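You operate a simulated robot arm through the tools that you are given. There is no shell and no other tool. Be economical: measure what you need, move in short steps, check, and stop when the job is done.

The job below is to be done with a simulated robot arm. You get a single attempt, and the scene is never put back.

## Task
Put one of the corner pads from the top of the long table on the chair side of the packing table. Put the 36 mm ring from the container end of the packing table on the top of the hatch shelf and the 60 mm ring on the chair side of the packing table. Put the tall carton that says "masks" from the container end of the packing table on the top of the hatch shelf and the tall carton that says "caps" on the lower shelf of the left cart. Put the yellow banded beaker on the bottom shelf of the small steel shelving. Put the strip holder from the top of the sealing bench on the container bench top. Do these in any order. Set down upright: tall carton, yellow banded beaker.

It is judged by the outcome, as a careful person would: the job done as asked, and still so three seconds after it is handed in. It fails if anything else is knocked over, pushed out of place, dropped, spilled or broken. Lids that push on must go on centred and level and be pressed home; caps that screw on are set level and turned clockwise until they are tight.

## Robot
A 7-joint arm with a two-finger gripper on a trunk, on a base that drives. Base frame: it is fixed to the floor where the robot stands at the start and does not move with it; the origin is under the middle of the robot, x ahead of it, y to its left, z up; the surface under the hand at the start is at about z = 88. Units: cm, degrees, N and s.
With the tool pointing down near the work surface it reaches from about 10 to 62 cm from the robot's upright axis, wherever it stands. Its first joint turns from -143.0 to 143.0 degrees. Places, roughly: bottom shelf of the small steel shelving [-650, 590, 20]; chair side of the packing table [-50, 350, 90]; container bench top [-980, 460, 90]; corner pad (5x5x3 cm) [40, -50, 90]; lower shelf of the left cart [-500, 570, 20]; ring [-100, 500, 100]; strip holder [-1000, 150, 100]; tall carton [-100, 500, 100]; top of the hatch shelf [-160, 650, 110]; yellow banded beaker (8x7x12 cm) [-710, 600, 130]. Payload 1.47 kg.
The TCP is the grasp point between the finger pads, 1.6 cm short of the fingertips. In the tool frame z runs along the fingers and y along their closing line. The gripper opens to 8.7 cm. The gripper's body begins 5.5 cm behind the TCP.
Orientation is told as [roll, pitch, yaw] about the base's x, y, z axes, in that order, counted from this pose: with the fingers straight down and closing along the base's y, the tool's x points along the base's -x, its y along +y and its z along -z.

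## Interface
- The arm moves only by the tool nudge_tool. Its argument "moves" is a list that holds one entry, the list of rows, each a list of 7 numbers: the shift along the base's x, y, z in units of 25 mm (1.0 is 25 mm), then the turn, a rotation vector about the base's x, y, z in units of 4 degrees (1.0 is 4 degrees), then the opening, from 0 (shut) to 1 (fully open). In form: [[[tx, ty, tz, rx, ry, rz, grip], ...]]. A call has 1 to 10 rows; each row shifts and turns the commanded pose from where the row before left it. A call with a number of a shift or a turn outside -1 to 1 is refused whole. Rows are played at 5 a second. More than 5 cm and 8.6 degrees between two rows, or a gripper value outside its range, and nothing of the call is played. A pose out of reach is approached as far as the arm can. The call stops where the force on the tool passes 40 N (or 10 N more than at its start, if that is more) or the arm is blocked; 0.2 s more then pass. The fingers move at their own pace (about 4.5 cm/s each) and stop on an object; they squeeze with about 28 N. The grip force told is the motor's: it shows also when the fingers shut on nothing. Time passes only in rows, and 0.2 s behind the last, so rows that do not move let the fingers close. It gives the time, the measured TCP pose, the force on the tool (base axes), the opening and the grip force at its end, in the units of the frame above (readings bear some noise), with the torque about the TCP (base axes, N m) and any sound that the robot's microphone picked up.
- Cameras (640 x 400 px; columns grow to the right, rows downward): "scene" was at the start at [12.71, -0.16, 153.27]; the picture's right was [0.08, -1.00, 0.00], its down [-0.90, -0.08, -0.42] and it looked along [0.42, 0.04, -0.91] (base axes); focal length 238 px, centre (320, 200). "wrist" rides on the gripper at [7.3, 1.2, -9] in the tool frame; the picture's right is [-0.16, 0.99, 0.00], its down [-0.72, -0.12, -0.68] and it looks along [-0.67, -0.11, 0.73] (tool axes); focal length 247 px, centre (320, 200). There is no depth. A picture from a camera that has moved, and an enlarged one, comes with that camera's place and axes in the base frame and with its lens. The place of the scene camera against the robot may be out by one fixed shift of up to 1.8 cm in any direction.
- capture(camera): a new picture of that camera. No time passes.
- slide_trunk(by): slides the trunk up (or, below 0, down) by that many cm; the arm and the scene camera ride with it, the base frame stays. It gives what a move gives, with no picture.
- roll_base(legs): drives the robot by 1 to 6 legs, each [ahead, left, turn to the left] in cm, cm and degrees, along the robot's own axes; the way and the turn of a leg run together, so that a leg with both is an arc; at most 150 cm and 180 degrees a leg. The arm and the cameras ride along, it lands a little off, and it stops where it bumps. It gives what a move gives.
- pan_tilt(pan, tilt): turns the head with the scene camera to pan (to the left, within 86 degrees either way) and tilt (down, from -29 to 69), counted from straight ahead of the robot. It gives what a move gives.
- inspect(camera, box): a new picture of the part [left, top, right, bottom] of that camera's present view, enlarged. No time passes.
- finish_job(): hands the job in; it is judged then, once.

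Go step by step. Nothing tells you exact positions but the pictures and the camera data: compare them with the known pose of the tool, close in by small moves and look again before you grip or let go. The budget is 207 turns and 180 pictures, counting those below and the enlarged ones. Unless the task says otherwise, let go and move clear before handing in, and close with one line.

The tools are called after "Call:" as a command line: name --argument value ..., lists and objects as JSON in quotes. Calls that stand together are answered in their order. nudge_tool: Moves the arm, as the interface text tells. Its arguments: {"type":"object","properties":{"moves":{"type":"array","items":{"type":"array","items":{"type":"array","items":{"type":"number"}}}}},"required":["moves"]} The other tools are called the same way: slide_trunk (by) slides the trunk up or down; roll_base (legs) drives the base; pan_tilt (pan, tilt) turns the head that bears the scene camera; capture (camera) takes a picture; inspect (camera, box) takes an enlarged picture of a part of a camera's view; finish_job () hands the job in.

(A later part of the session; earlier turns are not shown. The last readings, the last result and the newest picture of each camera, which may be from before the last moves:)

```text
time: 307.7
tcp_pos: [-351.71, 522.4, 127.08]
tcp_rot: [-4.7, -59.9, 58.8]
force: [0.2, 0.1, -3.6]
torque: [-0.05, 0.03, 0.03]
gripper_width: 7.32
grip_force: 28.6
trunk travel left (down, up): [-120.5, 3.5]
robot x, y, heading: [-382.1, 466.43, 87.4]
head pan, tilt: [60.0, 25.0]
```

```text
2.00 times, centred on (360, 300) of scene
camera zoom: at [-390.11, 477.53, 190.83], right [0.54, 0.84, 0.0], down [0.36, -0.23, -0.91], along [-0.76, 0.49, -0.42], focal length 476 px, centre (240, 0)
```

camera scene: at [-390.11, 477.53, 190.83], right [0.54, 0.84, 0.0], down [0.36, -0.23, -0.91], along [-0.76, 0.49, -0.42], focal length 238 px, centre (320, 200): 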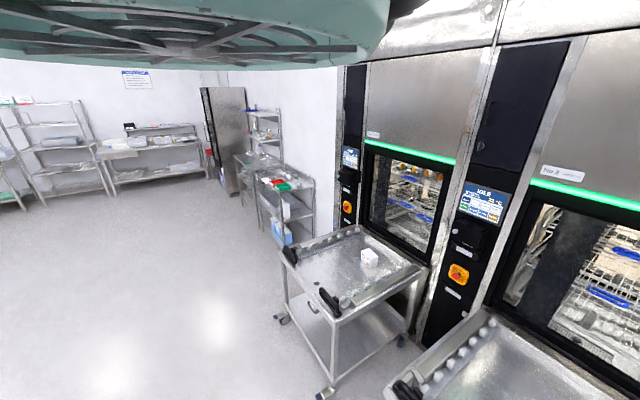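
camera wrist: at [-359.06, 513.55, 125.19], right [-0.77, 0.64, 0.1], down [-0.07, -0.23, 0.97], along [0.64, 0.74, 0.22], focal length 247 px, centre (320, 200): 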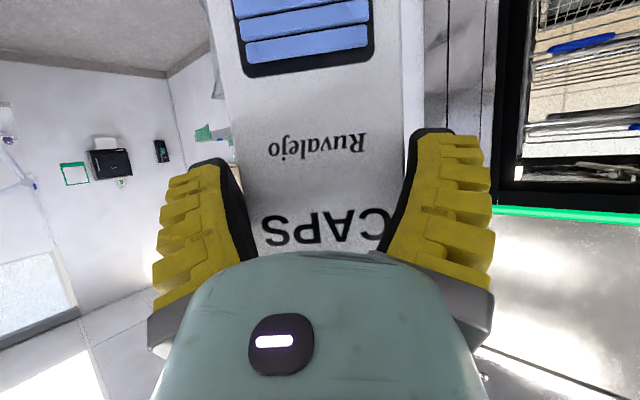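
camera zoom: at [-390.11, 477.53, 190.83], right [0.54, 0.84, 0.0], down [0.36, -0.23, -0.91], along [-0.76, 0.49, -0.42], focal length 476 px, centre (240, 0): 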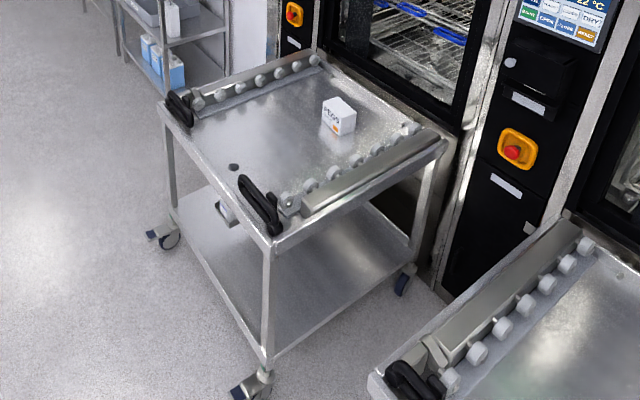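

The carton has crept only slightly. The left cart spans x≈-526..-459, front y≈533, lower shelf z≈22, top z≈80. I rotate, drive in front of it, then lower the trunk.

Call:
roll_base --legs '[[0, 0, 29.2], [20.2, 109.6, 0]]'

Call:
slide_trunk --by -85

Call:
capture --camera "wrist"

Call:
capture --camera "scene"

```text
time: 314.8
tcp_pos: [-489.01, 498.23, 126.93]
tcp_rot: [-4.6, -60.0, 88.9]
force: [0.2, 0.3, 0.4]
torque: [0.0, 0.0, 0.03]
gripper_width: 0.0
grip_force: 28.1
trunk travel left (down, up): [-120.5, 3.5]
robot x, y, heading: [-487.14, 434.3, 117.5]
head pan, tilt: [60.0, 25.0]
```

```text
refused: -85 is not a number from -40 to 40
```

```text
81 pictures are left
camera wrist: at [-490.95, 486.79, 125.21], right [-0.98, 0.17, 0.1], down [0.06, -0.23, 0.97], along [0.18, 0.96, 0.22], focal length 247 px, centre (320, 200)
```

wrist: 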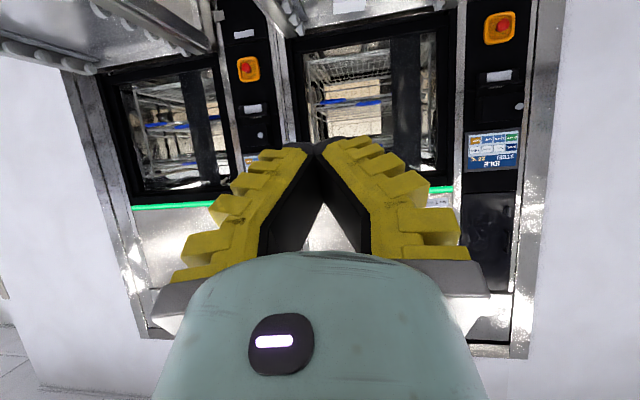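

```text
80 pictures are left
camera scene: at [-500.02, 440.16, 190.83], right [0.04, 1.0, 0.0], down [0.42, -0.02, -0.91], along [-0.91, 0.04, -0.42], focal length 238 px, centre (320, 200)
```

scene: 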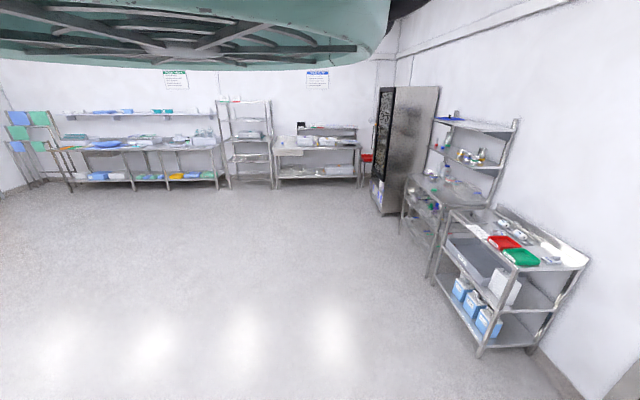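

The carton slipped out during the drive. I must find it: I turn the robot to look back toward the carts.

Call:
roll_base --legs '[[-15, 0, 0], [0, 0, -105]]'

Call:
pan_tilt --pan 60 --tilt 40

Call:
capture --camera "scene"

```text
time: 320.5
tcp_pos: [-417.54, 408.47, 126.99]
tcp_rot: [-4.7, -60.1, -13.6]
force: [0.9, -0.5, 0.3]
torque: [0.01, 0.03, -0.04]
gripper_width: 0.0
grip_force: 28.1
trunk travel left (down, up): [-120.5, 3.5]
robot x, y, heading: [-480.32, 420.75, 14.8]
head pan, tilt: [60.0, 25.0]
```

```text
time: 321.3
tcp_pos: [-417.51, 408.58, 127.07]
tcp_rot: [-4.6, -60.0, -13.7]
force: [0.6, -0.1, -0.3]
torque: [-0.01, 0.0, 0.01]
gripper_width: 0.0
grip_force: 28.0
trunk travel left (down, up): [-120.5, 3.5]
robot x, y, heading: [-479.95, 420.65, 14.6]
head pan, tilt: [60.0, 40.0]
```

```text
79 pictures are left
camera scene: at [-471.58, 430.22, 188.51], right [0.97, -0.26, 0.0], down [-0.17, -0.62, -0.77], along [0.2, 0.74, -0.64], focal length 238 px, centre (320, 200)
```

scene: 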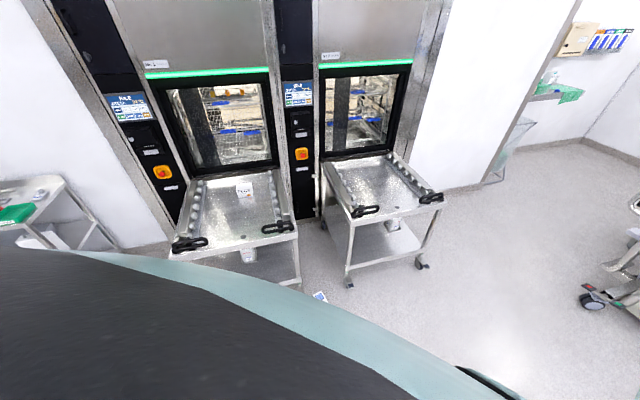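

Call:
inspect --camera "scene" --box '[220, 220, 420, 340]'

Call:
capture --camera "wrist"

```text
3.20 times, centred on (320, 280) of scene
camera zoom: at [-471.58, 430.22, 188.51], right [0.97, -0.26, 0.0], down [-0.17, -0.62, -0.77], along [0.2, 0.74, -0.64], focal length 761 px, centre (320, -56)
```

zoom: 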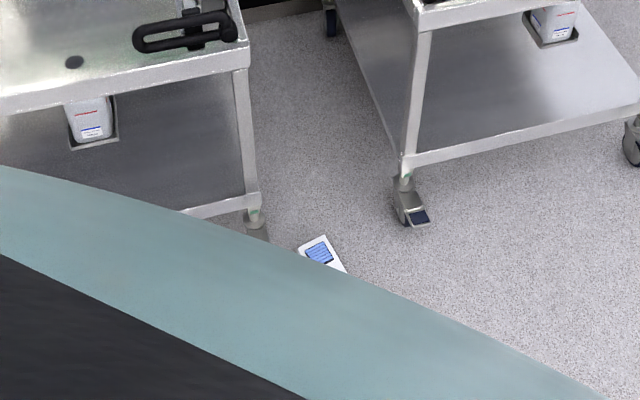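

```text
77 pictures are left
camera wrist: at [-427.93, 412.95, 125.22], right [0.38, 0.92, 0.1], down [-0.24, 0.0, 0.97], along [0.89, -0.39, 0.22], focal length 247 px, centre (320, 200)
```

wrist: 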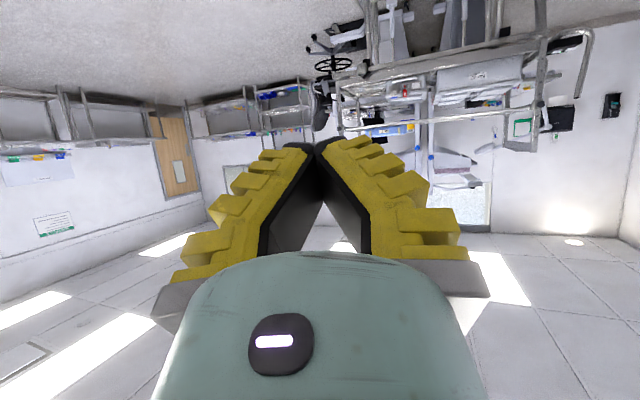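

The carton lies on the floor near (-446, 524), its bottom (window) end to the north. I test how far the tool can be tilted to horizontal, since that decides how to right it.

Call:
nudge_tool --moves '[[[0.2, 0, 0, -0.2, -0.97, 0, 0.5], [0.2, 0, 0, -0.2, -0.97, 0, 1], [0.2, 0, 0, -0.2, -0.97, 0, 1], [0.2, 0, 0, -0.2, -0.97, 0, 1], [0.2, 0, 0, -0.2, -0.97, 0, 1], [0.2, 0, 0, -0.2, -0.97, 0, 1], [0.2, 0, 0, -0.2, -0.97, 0, 1], [0.2, 0, 0, -0.2, -0.97, 0, 1]]]'

Call:
roll_base --legs '[[0, -40, 0]]'

Call:
capture --camera "scene"

```text
time: 323.1
tcp_pos: [-419.02, 408.83, 132.35]
tcp_rot: [10.0, -84.8, -28.9]
force: [-0.6, 1.2, 0.1]
torque: [-0.02, -0.01, 0.04]
gripper_width: 8.7
grip_force: 0.1
out of reach, approached as far as the arm can: row 2, 3, 4, 5, 6, 8
trunk travel left (down, up): [-120.5, 3.5]
robot x, y, heading: [-480.32, 420.96, 14.7]
head pan, tilt: [60.0, 40.0]
```

```text
time: 325.6
tcp_pos: [-408.49, 370.08, 132.38]
tcp_rot: [9.6, -84.7, -28.5]
force: [0.6, 0.7, 0.0]
torque: [-0.01, -0.02, -0.02]
gripper_width: 8.69
grip_force: 0.1
trunk travel left (down, up): [-120.5, 3.5]
robot x, y, heading: [-469.97, 381.81, 15.1]
head pan, tilt: [60.0, 40.0]
```

```text
76 pictures are left
camera scene: at [-461.17, 391.28, 188.5], right [0.97, -0.26, 0.0], down [-0.16, -0.62, -0.77], along [0.2, 0.74, -0.64], focal length 238 px, centre (320, 200)
```

scene: 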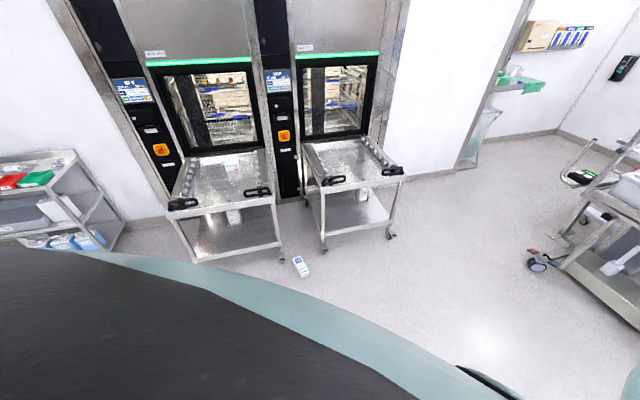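

A nearly horizontal tool (85°) is reachable. I zoom on the carton on the floor.

Call:
inspect --camera "scene" --box '[260, 235, 340, 285]'

```text
8.00 times, centred on (300, 260) of scene
camera zoom: at [-461.17, 391.28, 188.5], right [0.97, -0.26, 0.0], down [-0.16, -0.62, -0.77], along [0.2, 0.74, -0.64], focal length 1902 px, centre (480, -280)
```

zoom: 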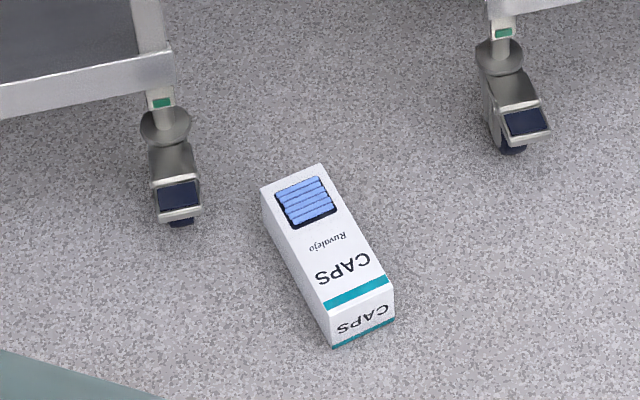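

The carton lies on its back, top end toward SSE, at about (-444.5, 518.5). I'll grasp it with the top end on the tool's far side, which needs a wrist twist of about -110°; first I bring the tool vertical and twist it here in free space.

Call:
nudge_tool --moves '[[[-0.15, 0.03, 0, 0.25, 0.96, 0, 1], [-0.15, 0.03, 0, 0.25, 0.96, 0, 1], [-0.15, 0.03, 0, 0.25, 0.96, 0, 1], [-0.15, 0.03, 0, 0.25, 0.96, 0, 1], [-0.15, 0.03, 0, 0.25, 0.96, 0, 1], [-0.15, 0.03, 0, 0.25, 0.96, 0, 1], [-0.15, 0.03, 0, 0.25, 0.96, 0, 1], [-0.15, 0.03, 0, 0.25, 0.96, 0, 1], [-0.15, 0.03, 0, 0.25, 0.96, 0, 1], [-0.15, 0.03, 0, 0.25, 0.96, 0, 1]]]'

Call:
nudge_tool --moves '[[[-0.15, 0.03, 0, 0.25, 0.96, 0, 1], [-0.15, 0.03, 0, 0.25, 0.96, 0, 1], [-0.15, 0.03, 0, 0.25, 0.96, 0, 1], [-0.15, 0.03, 0, 0.25, 0.96, 0, 1], [-0.15, 0.03, 0, 0.25, 0.96, 0, 1], [-0.15, 0.03, 0, 0.25, 0.96, 0, 1], [-0.15, 0.03, 0, 0.25, 0.96, 0, 1], [-0.15, 0.03, 0, 0.25, 0.96, 0, 1], [-0.15, 0.03, 0, 0.25, 0.96, 0, 1], [-0.15, 0.03, 0, 0.25, 0.96, 0, 1]]]'

Call:
nudge_tool --moves '[[[0, 0, 0, 0, 0, -1, 1], [0, 0, 0, 0, 0, -1, 1], [0, 0, 0, 0, 0, -1, 1], [0, 0, 0, 0, 0, -1, 1], [0, 0, 0, 0, 0, -1, 1], [0, 0, 0, 0, 0, -1, 1], [0, 0, 0, 0, 0, -1, 1], [0, 0, 0, 0, 0, -1, 1], [0, 0, 0, 0, 0, -1, 1], [0, 0, 0, 0, 0, -1, 1]]]'

Call:
nudge_tool --moves '[[[0, 0, 0, 0, 0, -1, 1], [0, 0, 0, 0, 0, -1, 1], [0, 0, 0, 0, 0, -1, 1], [0, 0, 0, 0, 0, -1, 1], [0, 0, 0, 0, 0, -1, 1], [0, 0, 0, 0, 0, -1, 1], [0, 0, 0, 0, 0, -1, 1], [0, 0, 0, 0, 0, -1, 1], [0, 0, 0, 0, 0, -1, 1], [0, 0, 0, 0, 0, -1, 1]]]'

```text
time: 328.0
tcp_pos: [-408.1, 374.65, 133.22]
tcp_rot: [3.2, -46.8, -18.2]
force: [1.1, -0.4, 1.3]
torque: [0.01, -0.01, 0.01]
gripper_width: 8.69
grip_force: 0.0
out of reach, approached as far as the arm can: row 7, 8, 9
trunk travel left (down, up): [-120.5, 3.5]
robot x, y, heading: [-469.66, 381.97, 15.2]
head pan, tilt: [60.0, 40.0]
stopped in row 10: the arm was blocked; the commanded pose is now the measured one
```

```text
time: 330.2
tcp_pos: [-411.84, 375.18, 130.62]
tcp_rot: [-0.2, -6.7, -16.7]
force: [0.1, 0.1, 0.1]
torque: [0.0, -0.02, 0.02]
gripper_width: 8.67
grip_force: 0.0
out of reach, approached as far as the arm can: row 1, 2, 3, 4, 6
trunk travel left (down, up): [-120.5, 3.5]
robot x, y, heading: [-469.92, 381.92, 15.2]
head pan, tilt: [60.0, 40.0]
```

```text
time: 332.4
tcp_pos: [-411.68, 375.25, 130.63]
tcp_rot: [-0.2, -6.8, -56.9]
force: [0.6, 0.5, 0.3]
torque: [-0.02, 0.02, -0.01]
gripper_width: 8.68
grip_force: 0.1
trunk travel left (down, up): [-120.5, 3.5]
robot x, y, heading: [-469.8, 381.85, 15.0]
head pan, tilt: [60.0, 40.0]
```

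```text
time: 334.6
tcp_pos: [-411.8, 375.33, 130.53]
tcp_rot: [-0.2, -6.7, -96.9]
force: [-0.4, 0.0, -0.3]
torque: [0.02, 0.0, 0.02]
gripper_width: 8.69
grip_force: 0.0
trunk travel left (down, up): [-120.5, 3.5]
robot x, y, heading: [-469.61, 382.34, 15.2]
head pan, tilt: [60.0, 40.0]
```

The twist works. I finish the twist and level the tool, then drive to the west-southwest of the carton.

Call:
nudge_tool --moves '[[[0, 0, 0, 0.83, -0.1, 0, 1], [0, 0, 0, 0.83, -0.1, 0, 1], [0, 0, 0, 0, 0, -0.97, 1], [0, 0, 0, 0, 0, -0.97, 1], [0, 0, 0, 0, 0, -0.97, 1], [0, 0, 0, 0, 0, -0.97, 1], [0, 0, 0, 0, 0, -0.97, 1]]]'

Call:
roll_base --legs '[[0, 0, 39.5], [70, 77.6, 0]]'

Call:
capture --camera "wrist"

```text
time: 336.2
tcp_pos: [-411.81, 375.16, 130.6]
tcp_rot: [-0.1, -0.1, -116.3]
force: [-0.4, 0.5, -0.1]
torque: [-0.04, -0.01, 0.02]
gripper_width: 8.71
grip_force: 0.0
trunk travel left (down, up): [-120.5, 3.5]
robot x, y, heading: [-469.82, 381.79, 14.9]
head pan, tilt: [60.0, 40.0]
```

```text
time: 343.4
tcp_pos: [-442.45, 514.43, 130.56]
tcp_rot: [-0.3, -0.1, -77.6]
force: [0.0, 0.2, 0.4]
torque: [0.05, -0.01, 0.01]
gripper_width: 8.65
grip_force: 0.1
trunk travel left (down, up): [-120.5, 3.5]
robot x, y, heading: [-491.57, 483.53, 53.5]
head pan, tilt: [60.0, 40.0]
```

```text
74 pictures are left
camera wrist: at [-442.65, 521.77, 139.52], right [1.0, 0.06, 0.0], down [0.04, -0.73, 0.68], along [0.04, -0.68, -0.73], focal length 247 px, centre (320, 200)
```

wrist: 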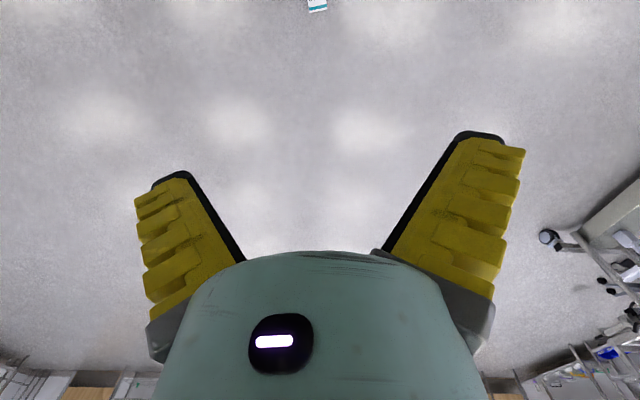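

The carton's top end is visible just as expected. I lower the trunk in stages.

Call:
slide_trunk --by -40

Call:
slide_trunk --by -40

Call:
slide_trunk --by -26

Call:
capture --camera "wrist"

```text
time: 347.2
tcp_pos: [-442.36, 514.48, 90.59]
tcp_rot: [-0.1, -0.1, -77.6]
force: [-0.8, 0.1, 0.9]
torque: [0.0, -0.01, 0.02]
gripper_width: 8.7
grip_force: 0.0
trunk travel left (down, up): [-80.5, 43.5]
robot x, y, heading: [-492.09, 483.63, 53.8]
head pan, tilt: [60.0, 40.0]
```

```text
time: 351.1
tcp_pos: [-442.35, 514.32, 50.63]
tcp_rot: [-0.2, -0.1, -77.6]
force: [0.5, -0.2, -0.1]
torque: [-0.03, -0.03, 0.0]
gripper_width: 8.7
grip_force: 0.2
trunk travel left (down, up): [-40.5, 83.5]
robot x, y, heading: [-491.98, 483.75, 53.8]
head pan, tilt: [60.0, 40.0]
```

```text
time: 353.7
tcp_pos: [-442.47, 514.59, 24.53]
tcp_rot: [-0.4, 0.0, -77.6]
force: [-0.4, -0.3, 0.6]
torque: [0.01, -0.01, -0.02]
gripper_width: 8.69
grip_force: 0.0
trunk travel left (down, up): [-14.5, 109.5]
robot x, y, heading: [-491.62, 483.77, 53.8]
head pan, tilt: [60.0, 40.0]
```

```text
73 pictures are left
camera wrist: at [-442.64, 521.78, 33.53], right [1.0, 0.06, 0.0], down [0.04, -0.73, 0.68], along [0.04, -0.68, -0.73], focal length 247 px, centre (320, 200)
```

wrist: 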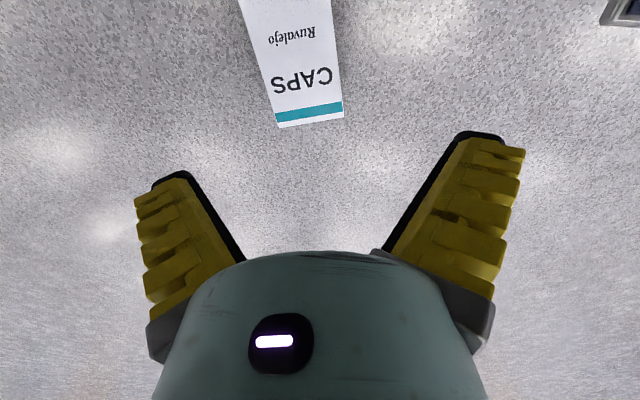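

Aligned (closing along 12.4°). I shift 1.8 cm west, go down and press onto it.

Call:
nudge_tool --moves '[[[-0.36, 0.08, 0, 0, 0, 0, 1], [-0.36, 0.08, 0, 0, 0, 0, 1]]]'

Call:
slide_trunk --by -12.5

Call:
capture --camera "wrist"

```text
time: 354.3
tcp_pos: [-444.27, 514.9, 24.67]
tcp_rot: [-0.3, 0.0, -77.7]
force: [-1.2, 0.9, -0.6]
torque: [0.0, 0.01, 0.0]
gripper_width: 8.73
grip_force: 0.1
trunk travel left (down, up): [-14.5, 109.5]
robot x, y, heading: [-491.94, 483.38, 53.7]
head pan, tilt: [60.0, 40.0]
```

```text
time: 355.9
tcp_pos: [-444.08, 514.85, 12.12]
tcp_rot: [-0.2, -0.1, -77.6]
force: [-0.2, 0.1, -0.8]
torque: [-0.01, 0.01, -0.01]
gripper_width: 8.66
grip_force: 0.0
trunk travel left (down, up): [-2.0, 122.0]
robot x, y, heading: [-491.54, 482.89, 53.6]
head pan, tilt: [60.0, 40.0]
```

```text
72 pictures are left
camera wrist: at [-444.38, 522.13, 21.05], right [1.0, 0.06, 0.0], down [0.04, -0.73, 0.68], along [0.04, -0.68, -0.73], focal length 247 px, centre (320, 200)
```

wrist: 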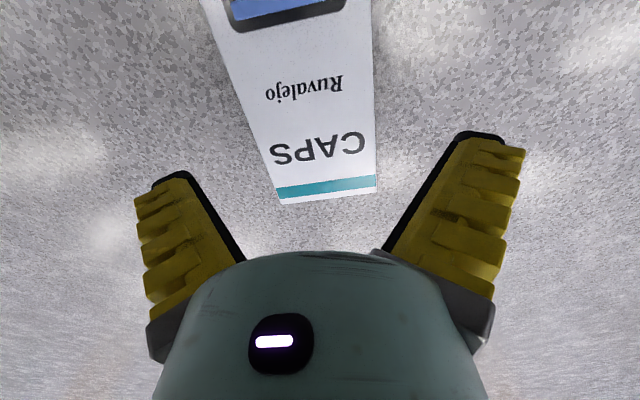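

Centred. I descend and press until firm contact.

Call:
nudge_tool --moves '[[[0, 0, -0.6, 0, 0, 0, 1], [0, 0, -0.6, 0, 0, 0, 1], [0, 0, -0.6, 0, 0, 0, 1], [0, 0, -0.4, 0, 0, 0, 1], [0, 0, -0.25, 0, 0, 0, 1], [0, 0, -0.25, 0, 0, 0, 1], [0, 0, -0.2, 0, 0, 0, 1], [0, 0, -0.2, 0, 0, 0, 1]]]'

Call:
capture --camera "wrist"

```text
time: 357.7
tcp_pos: [-444.39, 514.79, 4.32]
tcp_rot: [-0.3, 0.0, -77.7]
force: [-4.5, -1.1, 7.8]
torque: [0.0, 0.28, 0.05]
gripper_width: 8.9
grip_force: 0.1
trunk travel left (down, up): [-2.0, 122.0]
robot x, y, heading: [-491.48, 483.46, 53.9]
head pan, tilt: [60.0, 40.0]
```

```text
71 pictures are left
camera wrist: at [-444.64, 522.16, 13.22], right [1.0, 0.06, 0.0], down [0.04, -0.73, 0.68], along [0.03, -0.68, -0.73], focal length 247 px, centre (320, 200)
```

wrist: 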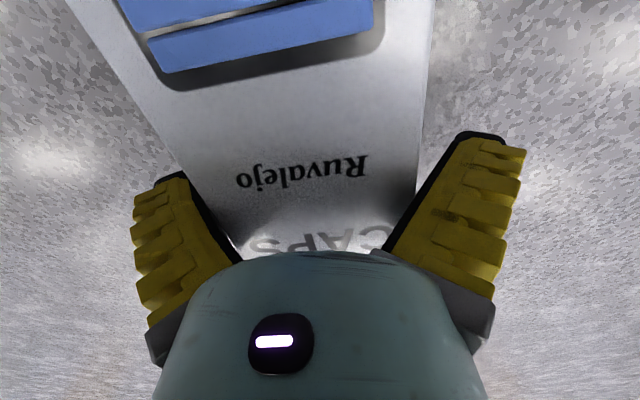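

I press a further 0.8 cm and close.

Call:
nudge_tool --moves '[[[0.04, 0, -0.15, 0, 0, 0, 1], [0.04, 0, -0.15, 0, 0, 0, 1], [0, 0, -0.1, 0, 0, 0, 1]]]'

Call:
nudge_tool --moves '[[[0, 0, 0, 0, 0, 0, 0.6], [0, 0, 0, 0, 0, 0, 0], [0, 0, 0, 0, 0, 0, 0], [0, 0, 0, 0, 0, 0, 0], [0, 0, 0, 0, 0, 0, 0]]]'

Call:
capture --camera "wrist"

```text
time: 358.5
tcp_pos: [-444.45, 514.72, 3.97]
tcp_rot: [-0.2, 0.2, -77.5]
force: [-5.1, 0.8, 16.3]
torque: [0.05, 0.32, 0.06]
gripper_width: 9.01
grip_force: 28.3
out of reach, approached as far as the arm can: row 1, 2
trunk travel left (down, up): [-2.0, 122.0]
robot x, y, heading: [-491.67, 483.73, 53.9]
head pan, tilt: [60.0, 40.0]
```

```text
time: 359.7
tcp_pos: [-444.54, 514.81, 3.93]
tcp_rot: [-0.3, 0.1, -77.5]
force: [-7.1, 0.9, 19.3]
torque: [-0.01, 0.21, 0.46]
gripper_width: 9.02
grip_force: 28.2
trunk travel left (down, up): [-2.0, 122.0]
robot x, y, heading: [-491.26, 483.49, 53.8]
head pan, tilt: [60.0, 40.0]
```

```text
70 pictures are left
camera wrist: at [-444.73, 522.11, 12.93], right [1.0, 0.06, 0.0], down [0.05, -0.73, 0.68], along [0.04, -0.68, -0.73], focal length 247 px, centre (320, 200)
```

wrist: 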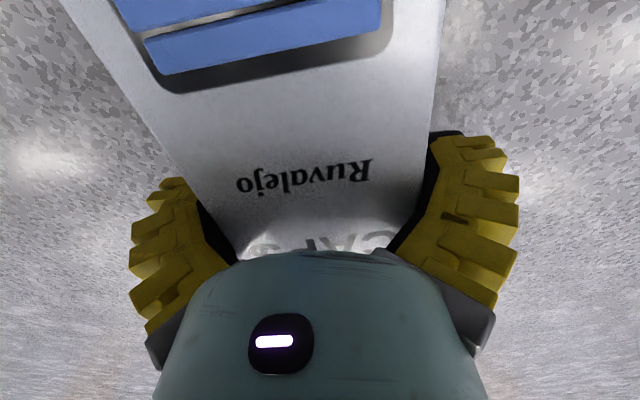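

The fingers are now deep around the carton (9.0). I lift with the trunk and back away from the carts.

Call:
slide_trunk --by 36

Call:
roll_base --legs '[[-40, -29, 0]]'

Call:
capture --camera "wrist"

```text
time: 363.2
tcp_pos: [-444.46, 514.5, 39.86]
tcp_rot: [-0.3, -0.1, -77.6]
force: [0.8, 0.6, -2.6]
torque: [-0.09, -0.04, 0.0]
gripper_width: 7.99
grip_force: 28.4
trunk travel left (down, up): [-38.0, 86.0]
robot x, y, heading: [-492.04, 483.82, 53.6]
head pan, tilt: [60.0, 40.0]
```

```text
time: 366.1
tcp_pos: [-444.32, 465.69, 39.89]
tcp_rot: [-0.1, -0.2, -77.7]
force: [0.4, 0.1, -2.4]
torque: [-0.07, 0.0, -0.01]
gripper_width: 7.99
grip_force: 28.2
trunk travel left (down, up): [-38.0, 86.0]
robot x, y, heading: [-491.54, 434.86, 53.5]
head pan, tilt: [60.0, 40.0]
```

```text
69 pictures are left
camera wrist: at [-444.69, 472.97, 48.85], right [1.0, 0.06, 0.0], down [0.04, -0.73, 0.68], along [0.04, -0.68, -0.73], focal length 247 px, centre (320, 200)
```

wrist: 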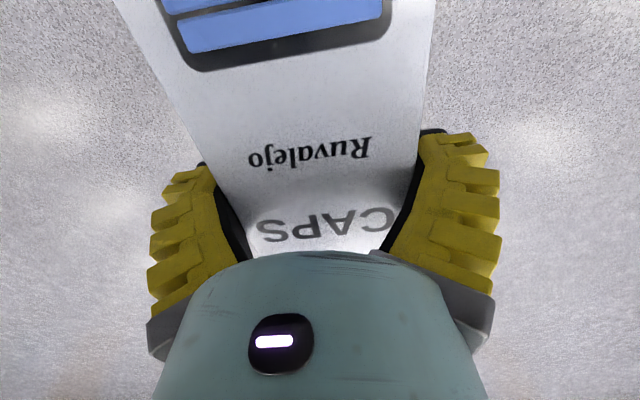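

Held at 8.0. I untwist the wrist (+109°).

Call:
nudge_tool --moves '[[[0, 0, 0, 0, 0, 1, 0], [0, 0, 0, 0, 0, 1, 0], [0, 0, 0, 0, 0, 1, 0], [0, 0, 0, 0, 0, 1, 0], [0, 0, 0, 0, 0, 1, 0], [0, 0, 0, 0, 0, 1, 0], [0, 0, 0, 0, 0, 1, 0], [0, 0, 0, 0, 0, 1, 0], [0, 0, 0, 0, 0, 1, 0], [0, 0, 0, 0, 0, 1, 0]]]'

Call:
nudge_tool --moves '[[[0, 0, 0, 0, 0, 1, 0], [0, 0, 0, 0, 0, 1, 0], [0, 0, 0, 0, 0, 1, 0], [0, 0, 0, 0, 0, 1, 0], [0, 0, 0, 0, 0, 1, 0], [0, 0, 0, 0, 0, 1, 0], [0, 0, 0, 0, 0, 1, 0], [0, 0, 0, 0, 0, 1, 0], [0, 0, 0, 0, 0, 1, 0], [0, 0, 0, 0, 0, 1, 0]]]'

Call:
nudge_tool --moves '[[[0, 0, 0, 0, 0, 1, 0], [0, 0, 0, 0, 0, 1, 0], [0, 0, 0, 0, 0, 1, 0], [0, 0, 0, 0, 0, 1, 0], [0, 0, 0, 0, 0, 1, 0], [0, 0, 0, 0, 0, 1, 0], [0, 0, 0, 0, 0, 1, 0]]]'

Call:
nudge_tool --moves '[[[0, 0, 0, 0.52, -0.85, 0, 0], [0, 0, 0, 0.52, -0.85, 0, 0], [0, 0, 0, 0.52, -0.85, 0, 0], [0, 0, 0, 0.52, -0.85, 0, 0], [0, 0, 0, 0.52, -0.85, 0, 0], [0, 0, 0, 0.52, -0.85, 0, 0], [0, 0, 0, 0.52, -0.85, 0, 0], [0, 0, 0, 0.52, -0.85, 0, 0]]]'

```text
time: 368.2
tcp_pos: [-444.4, 465.71, 39.92]
tcp_rot: [-0.4, -0.1, -37.7]
force: [-0.5, -0.6, -1.8]
torque: [-0.1, -0.07, 0.0]
gripper_width: 7.99
grip_force: 27.7
trunk travel left (down, up): [-38.0, 86.0]
robot x, y, heading: [-492.01, 435.05, 53.7]
head pan, tilt: [60.0, 40.0]
```

```text
time: 370.4
tcp_pos: [-444.47, 465.66, 39.92]
tcp_rot: [-0.3, 0.0, 2.4]
force: [0.2, 0.0, -1.7]
torque: [-0.03, -0.08, -0.01]
gripper_width: 8.01
grip_force: 27.8
trunk travel left (down, up): [-38.0, 86.0]
robot x, y, heading: [-491.51, 434.57, 53.6]
head pan, tilt: [60.0, 40.0]
```

```text
time: 372.1
tcp_pos: [-445.97, 466.42, 41.14]
tcp_rot: [-0.2, -0.1, 30.4]
force: [0.9, 1.3, -3.0]
torque: [0.04, -0.1, -0.04]
gripper_width: 7.97
grip_force: 27.5
out of reach, approached as far as the arm can: row 5, 6, 7
trunk travel left (down, up): [-38.0, 86.0]
robot x, y, heading: [-492.15, 434.61, 53.8]
head pan, tilt: [60.0, 40.0]
```

```text
time: 373.9
tcp_pos: [-445.69, 466.16, 41.05]
tcp_rot: [0.5, -32.0, 30.1]
force: [0.4, 0.0, -2.4]
torque: [0.0, -0.03, 0.0]
gripper_width: 7.79
grip_force: 28.5
out of reach, approached as far as the arm can: row 3
trunk travel left (down, up): [-38.0, 86.0]
robot x, y, heading: [-491.84, 434.84, 53.7]
head pan, tilt: [60.0, 40.0]
```

Tilted 32° so far with the grip steady. I continue to tilt toward 88°.

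Call:
nudge_tool --moves '[[[0, 0, 0, 0.52, -0.85, 0, 0], [0, 0, 0, 0.52, -0.85, 0, 0], [0, 0, 0, 0.52, -0.85, 0, 0], [0, 0, 0, 0.52, -0.85, 0, 0], [0, 0, 0, 0.52, -0.85, 0, 0], [0, 0, 0, 0.52, -0.85, 0, 0], [0, 0, 0, 0.52, -0.85, 0, 0]]]'

Call:
nudge_tool --moves '[[[0.1, 0.06, 0, 0.52, -0.85, 0, 0], [0.1, 0.06, 0, 0.52, -0.85, 0, 0], [0.1, 0.06, 0, 0.52, -0.85, 0, 0], [0.1, 0.06, 0, 0.52, -0.85, 0, 0], [0.1, 0.06, 0, 0.52, -0.85, 0, 0], [0.1, 0.06, 0, 0.52, -0.85, 0, 0], [0.1, 0.06, 0, 0.52, -0.85, 0, 0]]]'

Call:
capture --camera "wrist"

```text
time: 375.4
tcp_pos: [-446.45, 465.97, 40.38]
tcp_rot: [2.0, -53.3, 29.1]
force: [0.0, 0.3, -2.7]
torque: [0.05, -0.04, -0.01]
gripper_width: 7.8
grip_force: 28.2
out of reach, approached as far as the arm can: row 3, 4
trunk travel left (down, up): [-38.0, 86.0]
robot x, y, heading: [-491.65, 434.4, 53.5]
head pan, tilt: [60.0, 40.0]
```

```text
time: 377.1
tcp_pos: [-445.97, 465.54, 45.84]
tcp_rot: [9.8, -81.1, 21.7]
force: [-0.1, 0.2, -2.4]
torque: [-0.04, 0.02, 0.02]
gripper_width: 7.81
grip_force: 28.1
out of reach, approached as far as the arm can: row 4, 5, 6, 7
trunk travel left (down, up): [-38.0, 86.0]
robot x, y, heading: [-491.98, 434.84, 53.8]
head pan, tilt: [60.0, 40.0]
```

```text
68 pictures are left
camera wrist: at [-455.03, 461.41, 40.0], right [-0.49, 0.85, 0.18], down [-0.41, -0.41, 0.82], along [0.77, 0.33, 0.55], focal length 247 px, centre (320, 200)
```

wrist: 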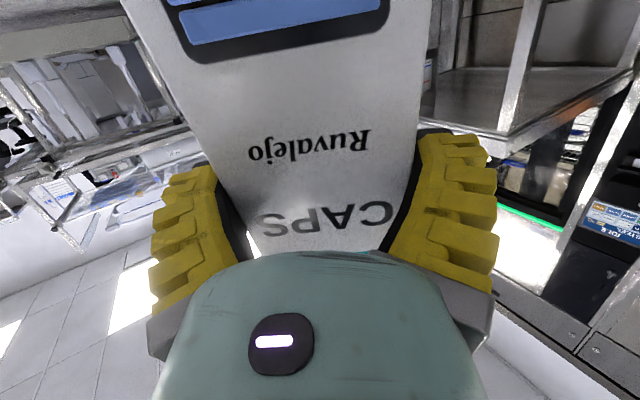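

Almost upright: the carton leans about 9°. I extend outward a little while finishing the tilt.

Call:
nudge_tool --moves '[[[0.5, 0.3, 0, 0, 0, 0, 0], [0.5, 0.3, 0, 0.26, -0.43, 0, 0], [0.4, 0.25, 0, 0.26, -0.43, 0, 0], [0.2, 0.12, 0, 0.26, -0.43, 0, 0], [0, 0, 0, 0.26, -0.43, 0, 0], [0, 0, 0, 0.1, -0.17, 0, 0]]]'

Call:
capture --camera "wrist"

```text
time: 378.4
tcp_pos: [-443.63, 466.78, 47.99]
tcp_rot: [19.4, -85.9, 12.2]
force: [-0.4, -0.5, -1.9]
torque: [-0.06, 0.08, -0.01]
gripper_width: 7.78
grip_force: 27.7
out of reach, approached as far as the arm can: row 2, 3, 4, 5, 6
trunk travel left (down, up): [-38.0, 86.0]
robot x, y, heading: [-491.82, 434.69, 53.8]
head pan, tilt: [60.0, 40.0]
```

```text
67 pictures are left
camera wrist: at [-452.21, 462.86, 41.38], right [-0.5, 0.84, 0.18], down [-0.47, -0.44, 0.77], along [0.73, 0.3, 0.62], focal length 247 px, centre (320, 200)
```

wrist: 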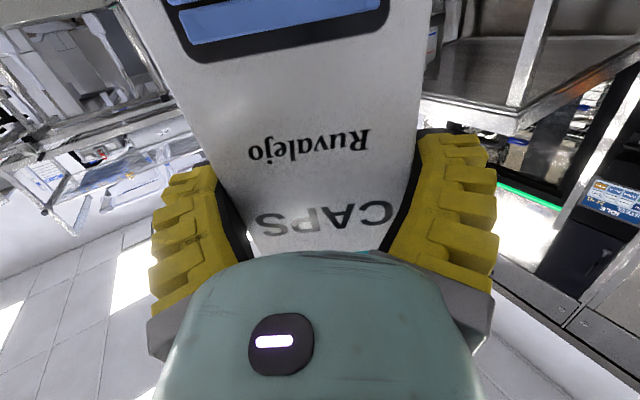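

The carton leans only 4°, good enough. A drain bottle hangs under the cart's front centre, so I aim for x≈-474. I rotate and drive partly in.

Call:
slide_trunk --by -9

Call:
roll_base --legs '[[0, 0, 56.3], [21.4, -26.8, 0]]'

Call:
capture --camera "wrist"

Call:
pan_tilt --pan 50 --tilt 35

Call:
capture --camera "scene"

```text
time: 379.7
tcp_pos: [-443.52, 466.71, 39.03]
tcp_rot: [19.5, -85.8, 12.1]
force: [0.3, 0.5, -1.8]
torque: [-0.01, 0.06, 0.01]
gripper_width: 7.79
grip_force: 27.6
trunk travel left (down, up): [-29.0, 95.0]
robot x, y, heading: [-491.89, 434.52, 53.6]
head pan, tilt: [60.0, 40.0]
```

```text
time: 384.4
tcp_pos: [-473.5, 521.68, 38.92]
tcp_rot: [19.4, -85.8, 68.1]
force: [0.0, 0.0, -3.4]
torque: [-0.07, -0.02, -0.01]
gripper_width: 7.68
grip_force: 28.4
trunk travel left (down, up): [-29.0, 95.0]
robot x, y, heading: [-473.86, 464.04, 109.6]
head pan, tilt: [60.0, 40.0]
```

```text
66 pictures are left
camera wrist: at [-475.11, 512.18, 32.36], right [-0.98, 0.06, 0.18], down [0.11, -0.63, 0.77], along [0.16, 0.77, 0.62], focal length 247 px, centre (320, 200)
```

wrist: 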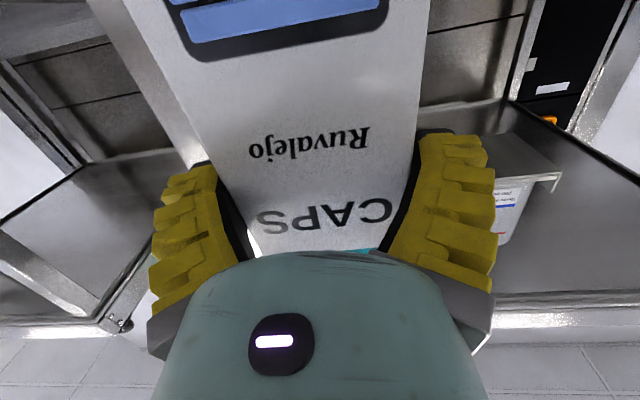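

```text
time: 385.1
tcp_pos: [-473.49, 521.66, 39.0]
tcp_rot: [19.5, -85.8, 68.0]
force: [0.2, 0.4, -2.2]
torque: [-0.07, -0.02, 0.0]
gripper_width: 7.68
grip_force: 28.2
trunk travel left (down, up): [-29.0, 95.0]
robot x, y, heading: [-473.96, 463.6, 109.7]
head pan, tilt: [50.0, 35.0]
```

```text
65 pictures are left
camera scene: at [-485.08, 471.76, 97.34], right [0.25, 0.97, 0.0], down [0.59, -0.15, -0.79], along [-0.77, 0.2, -0.61], focal length 238 px, centre (320, 200)
```

scene: 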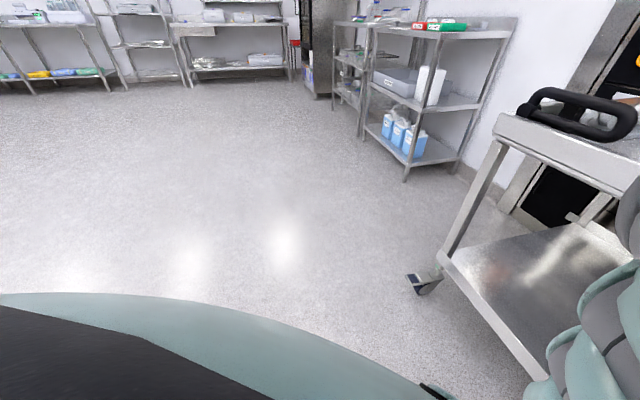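

Clear lines past the post and the bottle. I insert 15 cm more.

Call:
roll_base --legs '[[14.5, -3.2, 0]]'

Call:
capture --camera "wrist"

Call:
capture --camera "scene"

```text
time: 386.5
tcp_pos: [-475.39, 534.83, 39.31]
tcp_rot: [24.8, -86.9, 62.7]
force: [-2.7, -14.2, 30.6]
torque: [-2.83, 0.43, -0.16]
gripper_width: 0.6
grip_force: 26.9
trunk travel left (down, up): [-29.0, 95.0]
robot x, y, heading: [-475.68, 477.35, 109.9]
head pan, tilt: [50.0, 35.0]
stopped in leg 1: the force on the tool passed its limit at 138 N (the readings are from after the stop); the commanded pose is now the measured one
```

```text
64 pictures are left
camera wrist: at [-477.01, 525.54, 32.54], right [-0.98, 0.05, 0.18], down [0.11, -0.65, 0.75], along [0.16, 0.76, 0.63], focal length 247 px, centre (320, 200)
```

wrist: 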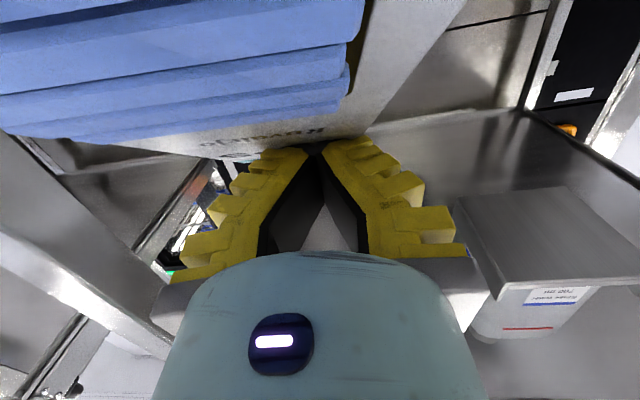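

```text
63 pictures are left
camera scene: at [-487.09, 485.16, 97.4], right [0.25, 0.97, 0.0], down [0.59, -0.15, -0.79], along [-0.77, 0.19, -0.61], focal length 238 px, centre (320, 200)
```

scene: 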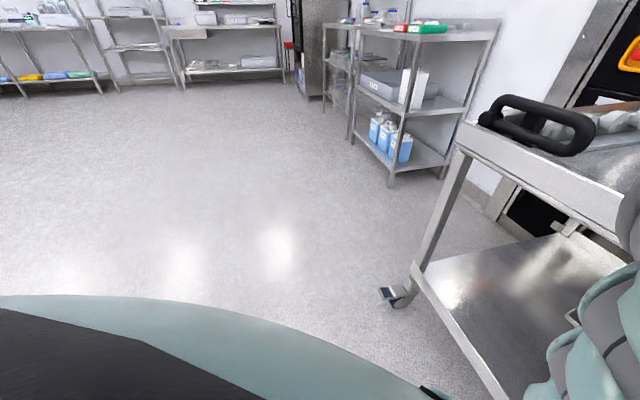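

The carton caught the shelf's edge and popped out of the grip. I open, back off and look where it went.

Call:
roll_base --legs '[[-6, 0, 0]]'

Call:
capture --camera "wrist"

```text
time: 387.5
tcp_pos: [-472.97, 529.98, 39.46]
tcp_rot: [23.0, -86.9, 64.5]
force: [1.3, -0.1, -0.6]
torque: [0.02, 0.06, 0.02]
gripper_width: 0.0
grip_force: 27.7
trunk travel left (down, up): [-29.0, 95.0]
robot x, y, heading: [-473.37, 471.96, 109.8]
head pan, tilt: [50.0, 35.0]
```

```text
62 pictures are left
camera wrist: at [-474.66, 520.59, 32.63], right [-0.98, 0.05, 0.18], down [0.1, -0.65, 0.76], along [0.15, 0.76, 0.63], focal length 247 px, centre (320, 200)
```

wrist: 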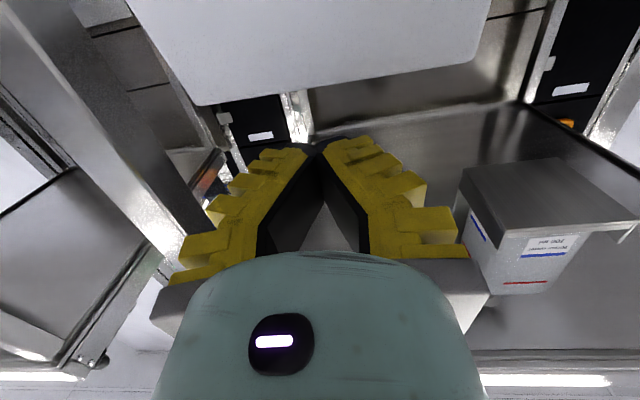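

I back further and raise the hand to see.

Call:
roll_base --legs '[[-25, 9, 0]]'

Call:
capture --camera "wrist"

```text
time: 389.4
tcp_pos: [-472.97, 503.27, 39.33]
tcp_rot: [22.8, -86.8, 64.8]
force: [0.3, 0.5, 0.5]
torque: [0.0, 0.01, 0.0]
gripper_width: 0.0
grip_force: 27.6
trunk travel left (down, up): [-29.0, 95.0]
robot x, y, heading: [-473.66, 445.32, 109.7]
head pan, tilt: [50.0, 35.0]
```

```text
61 pictures are left
camera wrist: at [-474.56, 493.99, 32.61], right [-0.98, 0.05, 0.18], down [0.1, -0.65, 0.76], along [0.15, 0.76, 0.63], focal length 247 px, centre (320, 200)
```

wrist: 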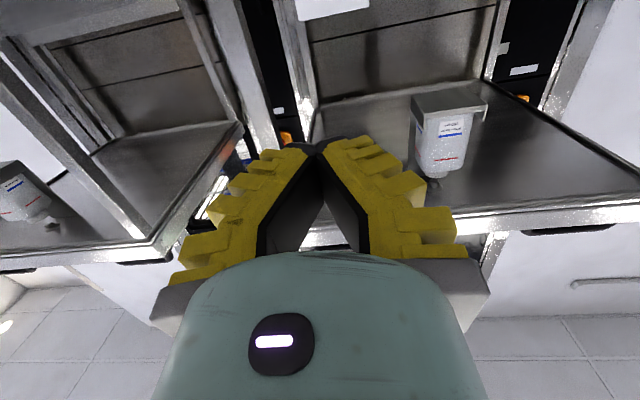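

It seems to have toppled onto the lower shelf. I tilt the hand back to α≈30° to look.

Call:
nudge_tool --moves '[[[0, 0, 0.2, -1, 0, 0, 0.5], [0, 0, 0.2, -1, 0, 0, 1], [0, 0, 0.2, -1, 0, 0, 1], [0, 0, 0.2, -1, 0, 0, 1], [0, 0, 0.2, -1, 0, 0, 1], [0, 0, 0.2, -1, 0, 0, 1], [0, 0, 0.2, -1, 0, 0, 1], [0, 0, 0.2, -1, 0, 0, 1], [0, 0, 0.2, -1, 0, 0, 1], [0, 0, 0.2, -1, 0, 0, 1]]]'

Call:
nudge_tool --moves '[[[0, 0, 0.2, -1, 0, 0, 1], [0, 0, 0.2, -1, 0, 0, 1], [0, 0, 0.2, -1, 0, 0, 1], [0, 0, 0.2, -1, 0, 0, 1]]]'

Call:
capture --camera "wrist"

```text
time: 391.6
tcp_pos: [-472.44, 502.31, 42.0]
tcp_rot: [0.6, -55.7, 85.9]
force: [0.0, -1.1, -0.1]
torque: [-0.01, 0.0, 0.03]
gripper_width: 8.71
grip_force: 0.1
out of reach, approached as far as the arm can: row 6, 7, 9, 10
trunk travel left (down, up): [-29.0, 95.0]
robot x, y, heading: [-473.34, 445.25, 109.8]
head pan, tilt: [50.0, 35.0]
```

```text
time: 392.1
tcp_pos: [-468.24, 504.71, 43.95]
tcp_rot: [11.8, -57.3, 67.4]
force: [0.0, 0.4, 0.1]
torque: [0.0, 0.0, 0.02]
gripper_width: 8.71
grip_force: 0.1
out of reach, approached as far as the arm can: row 1, 2
trunk travel left (down, up): [-29.0, 95.0]
robot x, y, heading: [-473.58, 445.41, 109.5]
head pan, tilt: [50.0, 35.0]
stopped in row 2: the arm was blocked; the commanded pose is now the measured one
```

```text
60 pictures are left
camera wrist: at [-471.95, 493.85, 42.77], right [-0.92, 0.29, 0.24], down [0.18, -0.23, 0.96], along [0.34, 0.93, 0.17], focal length 247 px, centre (320, 200)
```

wrist: 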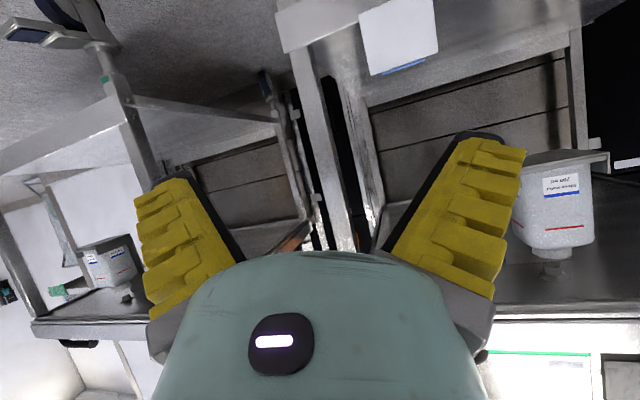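

The carton lies window-up on the shelf's front edge, its bottom end toward me and sticking out a few cm. I level and align the hand, then look again before gripping it to pull it out.

Call:
nudge_tool --moves '[[[0, 0, 0, 0, -0.4, 0.8, 1], [0, 0, 0, 0, -0.4, 0.8, 1], [0, 0, 0, 0, -0.4, 0.8, 1], [0, 0, 0, 0, -0.4, 0.8, 1]]]'

Call:
slide_trunk --by 9

Call:
capture --camera "wrist"

```text
time: 393.1
tcp_pos: [-467.47, 503.74, 43.4]
tcp_rot: [-1.6, -57.4, 91.3]
force: [0.2, -0.3, 0.6]
torque: [0.0, 0.01, 0.0]
gripper_width: 8.7
grip_force: 0.1
trunk travel left (down, up): [-29.0, 95.0]
robot x, y, heading: [-473.81, 445.61, 109.7]
head pan, tilt: [50.0, 35.0]
```

```text
time: 394.3
tcp_pos: [-467.92, 504.3, 52.56]
tcp_rot: [-1.1, -57.9, 91.2]
force: [0.6, 0.0, 0.1]
torque: [0.03, 0.01, 0.0]
gripper_width: 8.71
grip_force: 0.2
trunk travel left (down, up): [-38.0, 86.0]
robot x, y, heading: [-473.4, 445.18, 109.7]
head pan, tilt: [50.0, 35.0]
```

```text
59 pictures are left
camera wrist: at [-468.94, 492.73, 51.21], right [-0.99, 0.08, 0.12], down [0.11, -0.19, 0.98], along [0.1, 0.98, 0.18], focal length 247 px, centre (320, 200)
```

wrist: 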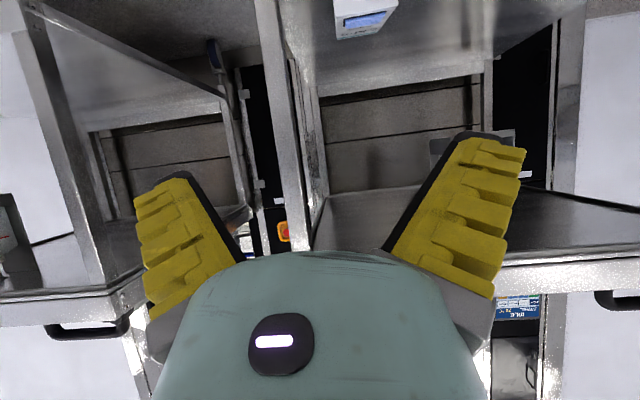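

I back off 25 cm for a better angle and zoom.

Call:
roll_base --legs '[[-23.5, 8.4, 0]]'

Call:
inspect --camera "wrist" --box '[240, 0, 440, 140]'

```text
time: 396.1
tcp_pos: [-467.9, 479.46, 52.7]
tcp_rot: [-1.1, -58.0, 91.1]
force: [-0.2, -0.5, 0.3]
torque: [0.02, 0.04, 0.01]
gripper_width: 8.69
grip_force: 0.0
trunk travel left (down, up): [-38.0, 86.0]
robot x, y, heading: [-473.67, 420.73, 109.9]
head pan, tilt: [50.0, 35.0]
```

```text
2.86 times, centred on (340, 70) of wrist
camera zoom: at [-468.91, 467.98, 51.22], right [-0.99, 0.08, 0.12], down [0.11, -0.19, 0.98], along [0.1, 0.98, 0.18], focal length 706 px, centre (263, 571)
```

zoom: 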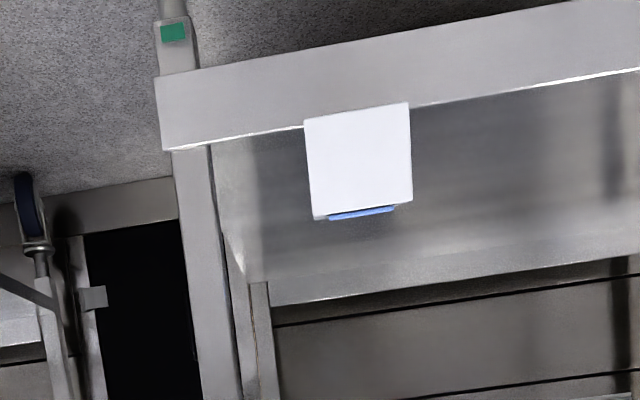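

Clear view: the carton lies flush with the lower shelf's front edge, bottom end facing me. I line up in front of its end, lower to its height and close in.

Call:
slide_trunk --by -19.5

Call:
roll_base --legs '[[34, -5.7, 0]]'

Call:
capture --camera "wrist"

```text
time: 398.3
tcp_pos: [-467.94, 479.53, 33.0]
tcp_rot: [-1.2, -57.9, 91.2]
force: [0.2, 0.7, -0.2]
torque: [-0.03, 0.0, 0.01]
gripper_width: 8.69
grip_force: 0.2
trunk travel left (down, up): [-18.5, 105.5]
robot x, y, heading: [-473.67, 420.46, 109.8]
head pan, tilt: [50.0, 35.0]
```

```text
time: 400.5
tcp_pos: [-474.17, 513.45, 33.13]
tcp_rot: [-1.1, -57.9, 91.0]
force: [0.1, 0.0, -0.3]
torque: [0.01, 0.01, -0.01]
gripper_width: 8.71
grip_force: 0.1
trunk travel left (down, up): [-18.5, 105.5]
robot x, y, heading: [-479.55, 454.71, 109.8]
head pan, tilt: [50.0, 35.0]
```

```text
57 pictures are left
camera wrist: at [-475.13, 501.9, 31.68], right [-0.99, 0.08, 0.12], down [0.11, -0.19, 0.98], along [0.1, 0.98, 0.18], focal length 247 px, centre (320, 200)
```

wrist: 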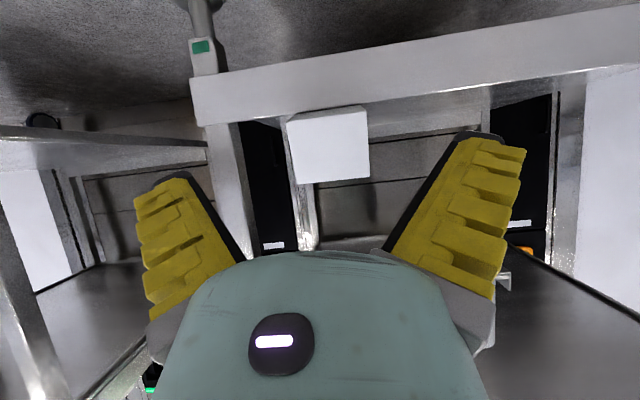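

The end face centre is at about (-474.1, 525.6, 31). I advance 12 cm, go down 1 cm and push on.

Call:
slide_trunk --by -0.8

Call:
roll_base --legs '[[11.3, -4.1, 0]]'

Call:
nudge_tool --moves '[[[0, 0.3, 0, 0, 0, 0, 1], [0, 0.3, 0, 0, 0, 0, 1], [0, 0.3, 0, 0, 0, 0, 1], [0, 0, 0, 0, 0, 0, 1]]]'

Call:
capture --camera "wrist"

```text
time: 401.1
tcp_pos: [-474.15, 513.56, 32.36]
tcp_rot: [-1.1, -58.0, 91.0]
force: [0.3, 0.5, 0.3]
torque: [-0.01, -0.01, -0.02]
gripper_width: 8.69
grip_force: 0.0
trunk travel left (down, up): [-17.7, 106.3]
robot x, y, heading: [-479.78, 454.59, 109.8]
head pan, tilt: [50.0, 35.0]
```

```text
time: 402.4
tcp_pos: [-474.09, 525.41, 32.26]
tcp_rot: [-1.1, -57.9, 90.9]
force: [-0.1, -0.4, 0.2]
torque: [0.03, -0.01, 0.0]
gripper_width: 8.71
grip_force: 0.2
trunk travel left (down, up): [-17.7, 106.3]
robot x, y, heading: [-479.78, 466.89, 109.5]
head pan, tilt: [50.0, 35.0]
```

```text
time: 403.4
tcp_pos: [-474.09, 527.71, 32.36]
tcp_rot: [-1.0, -57.9, 90.9]
force: [-0.8, -0.9, 0.4]
torque: [0.03, 0.0, 0.02]
gripper_width: 8.71
grip_force: 0.0
trunk travel left (down, up): [-17.7, 106.3]
robot x, y, heading: [-479.61, 466.8, 109.8]
head pan, tilt: [50.0, 35.0]
```

```text
56 pictures are left
camera wrist: at [-475.22, 516.22, 30.84], right [-0.99, 0.08, 0.12], down [0.11, -0.19, 0.98], along [0.1, 0.98, 0.18], focal length 247 px, centre (320, 200)
```

wrist: 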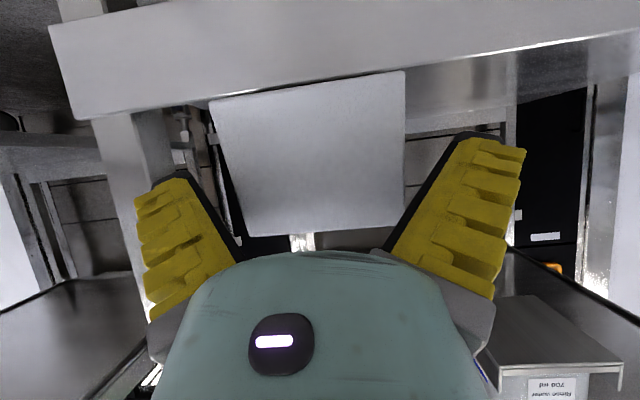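

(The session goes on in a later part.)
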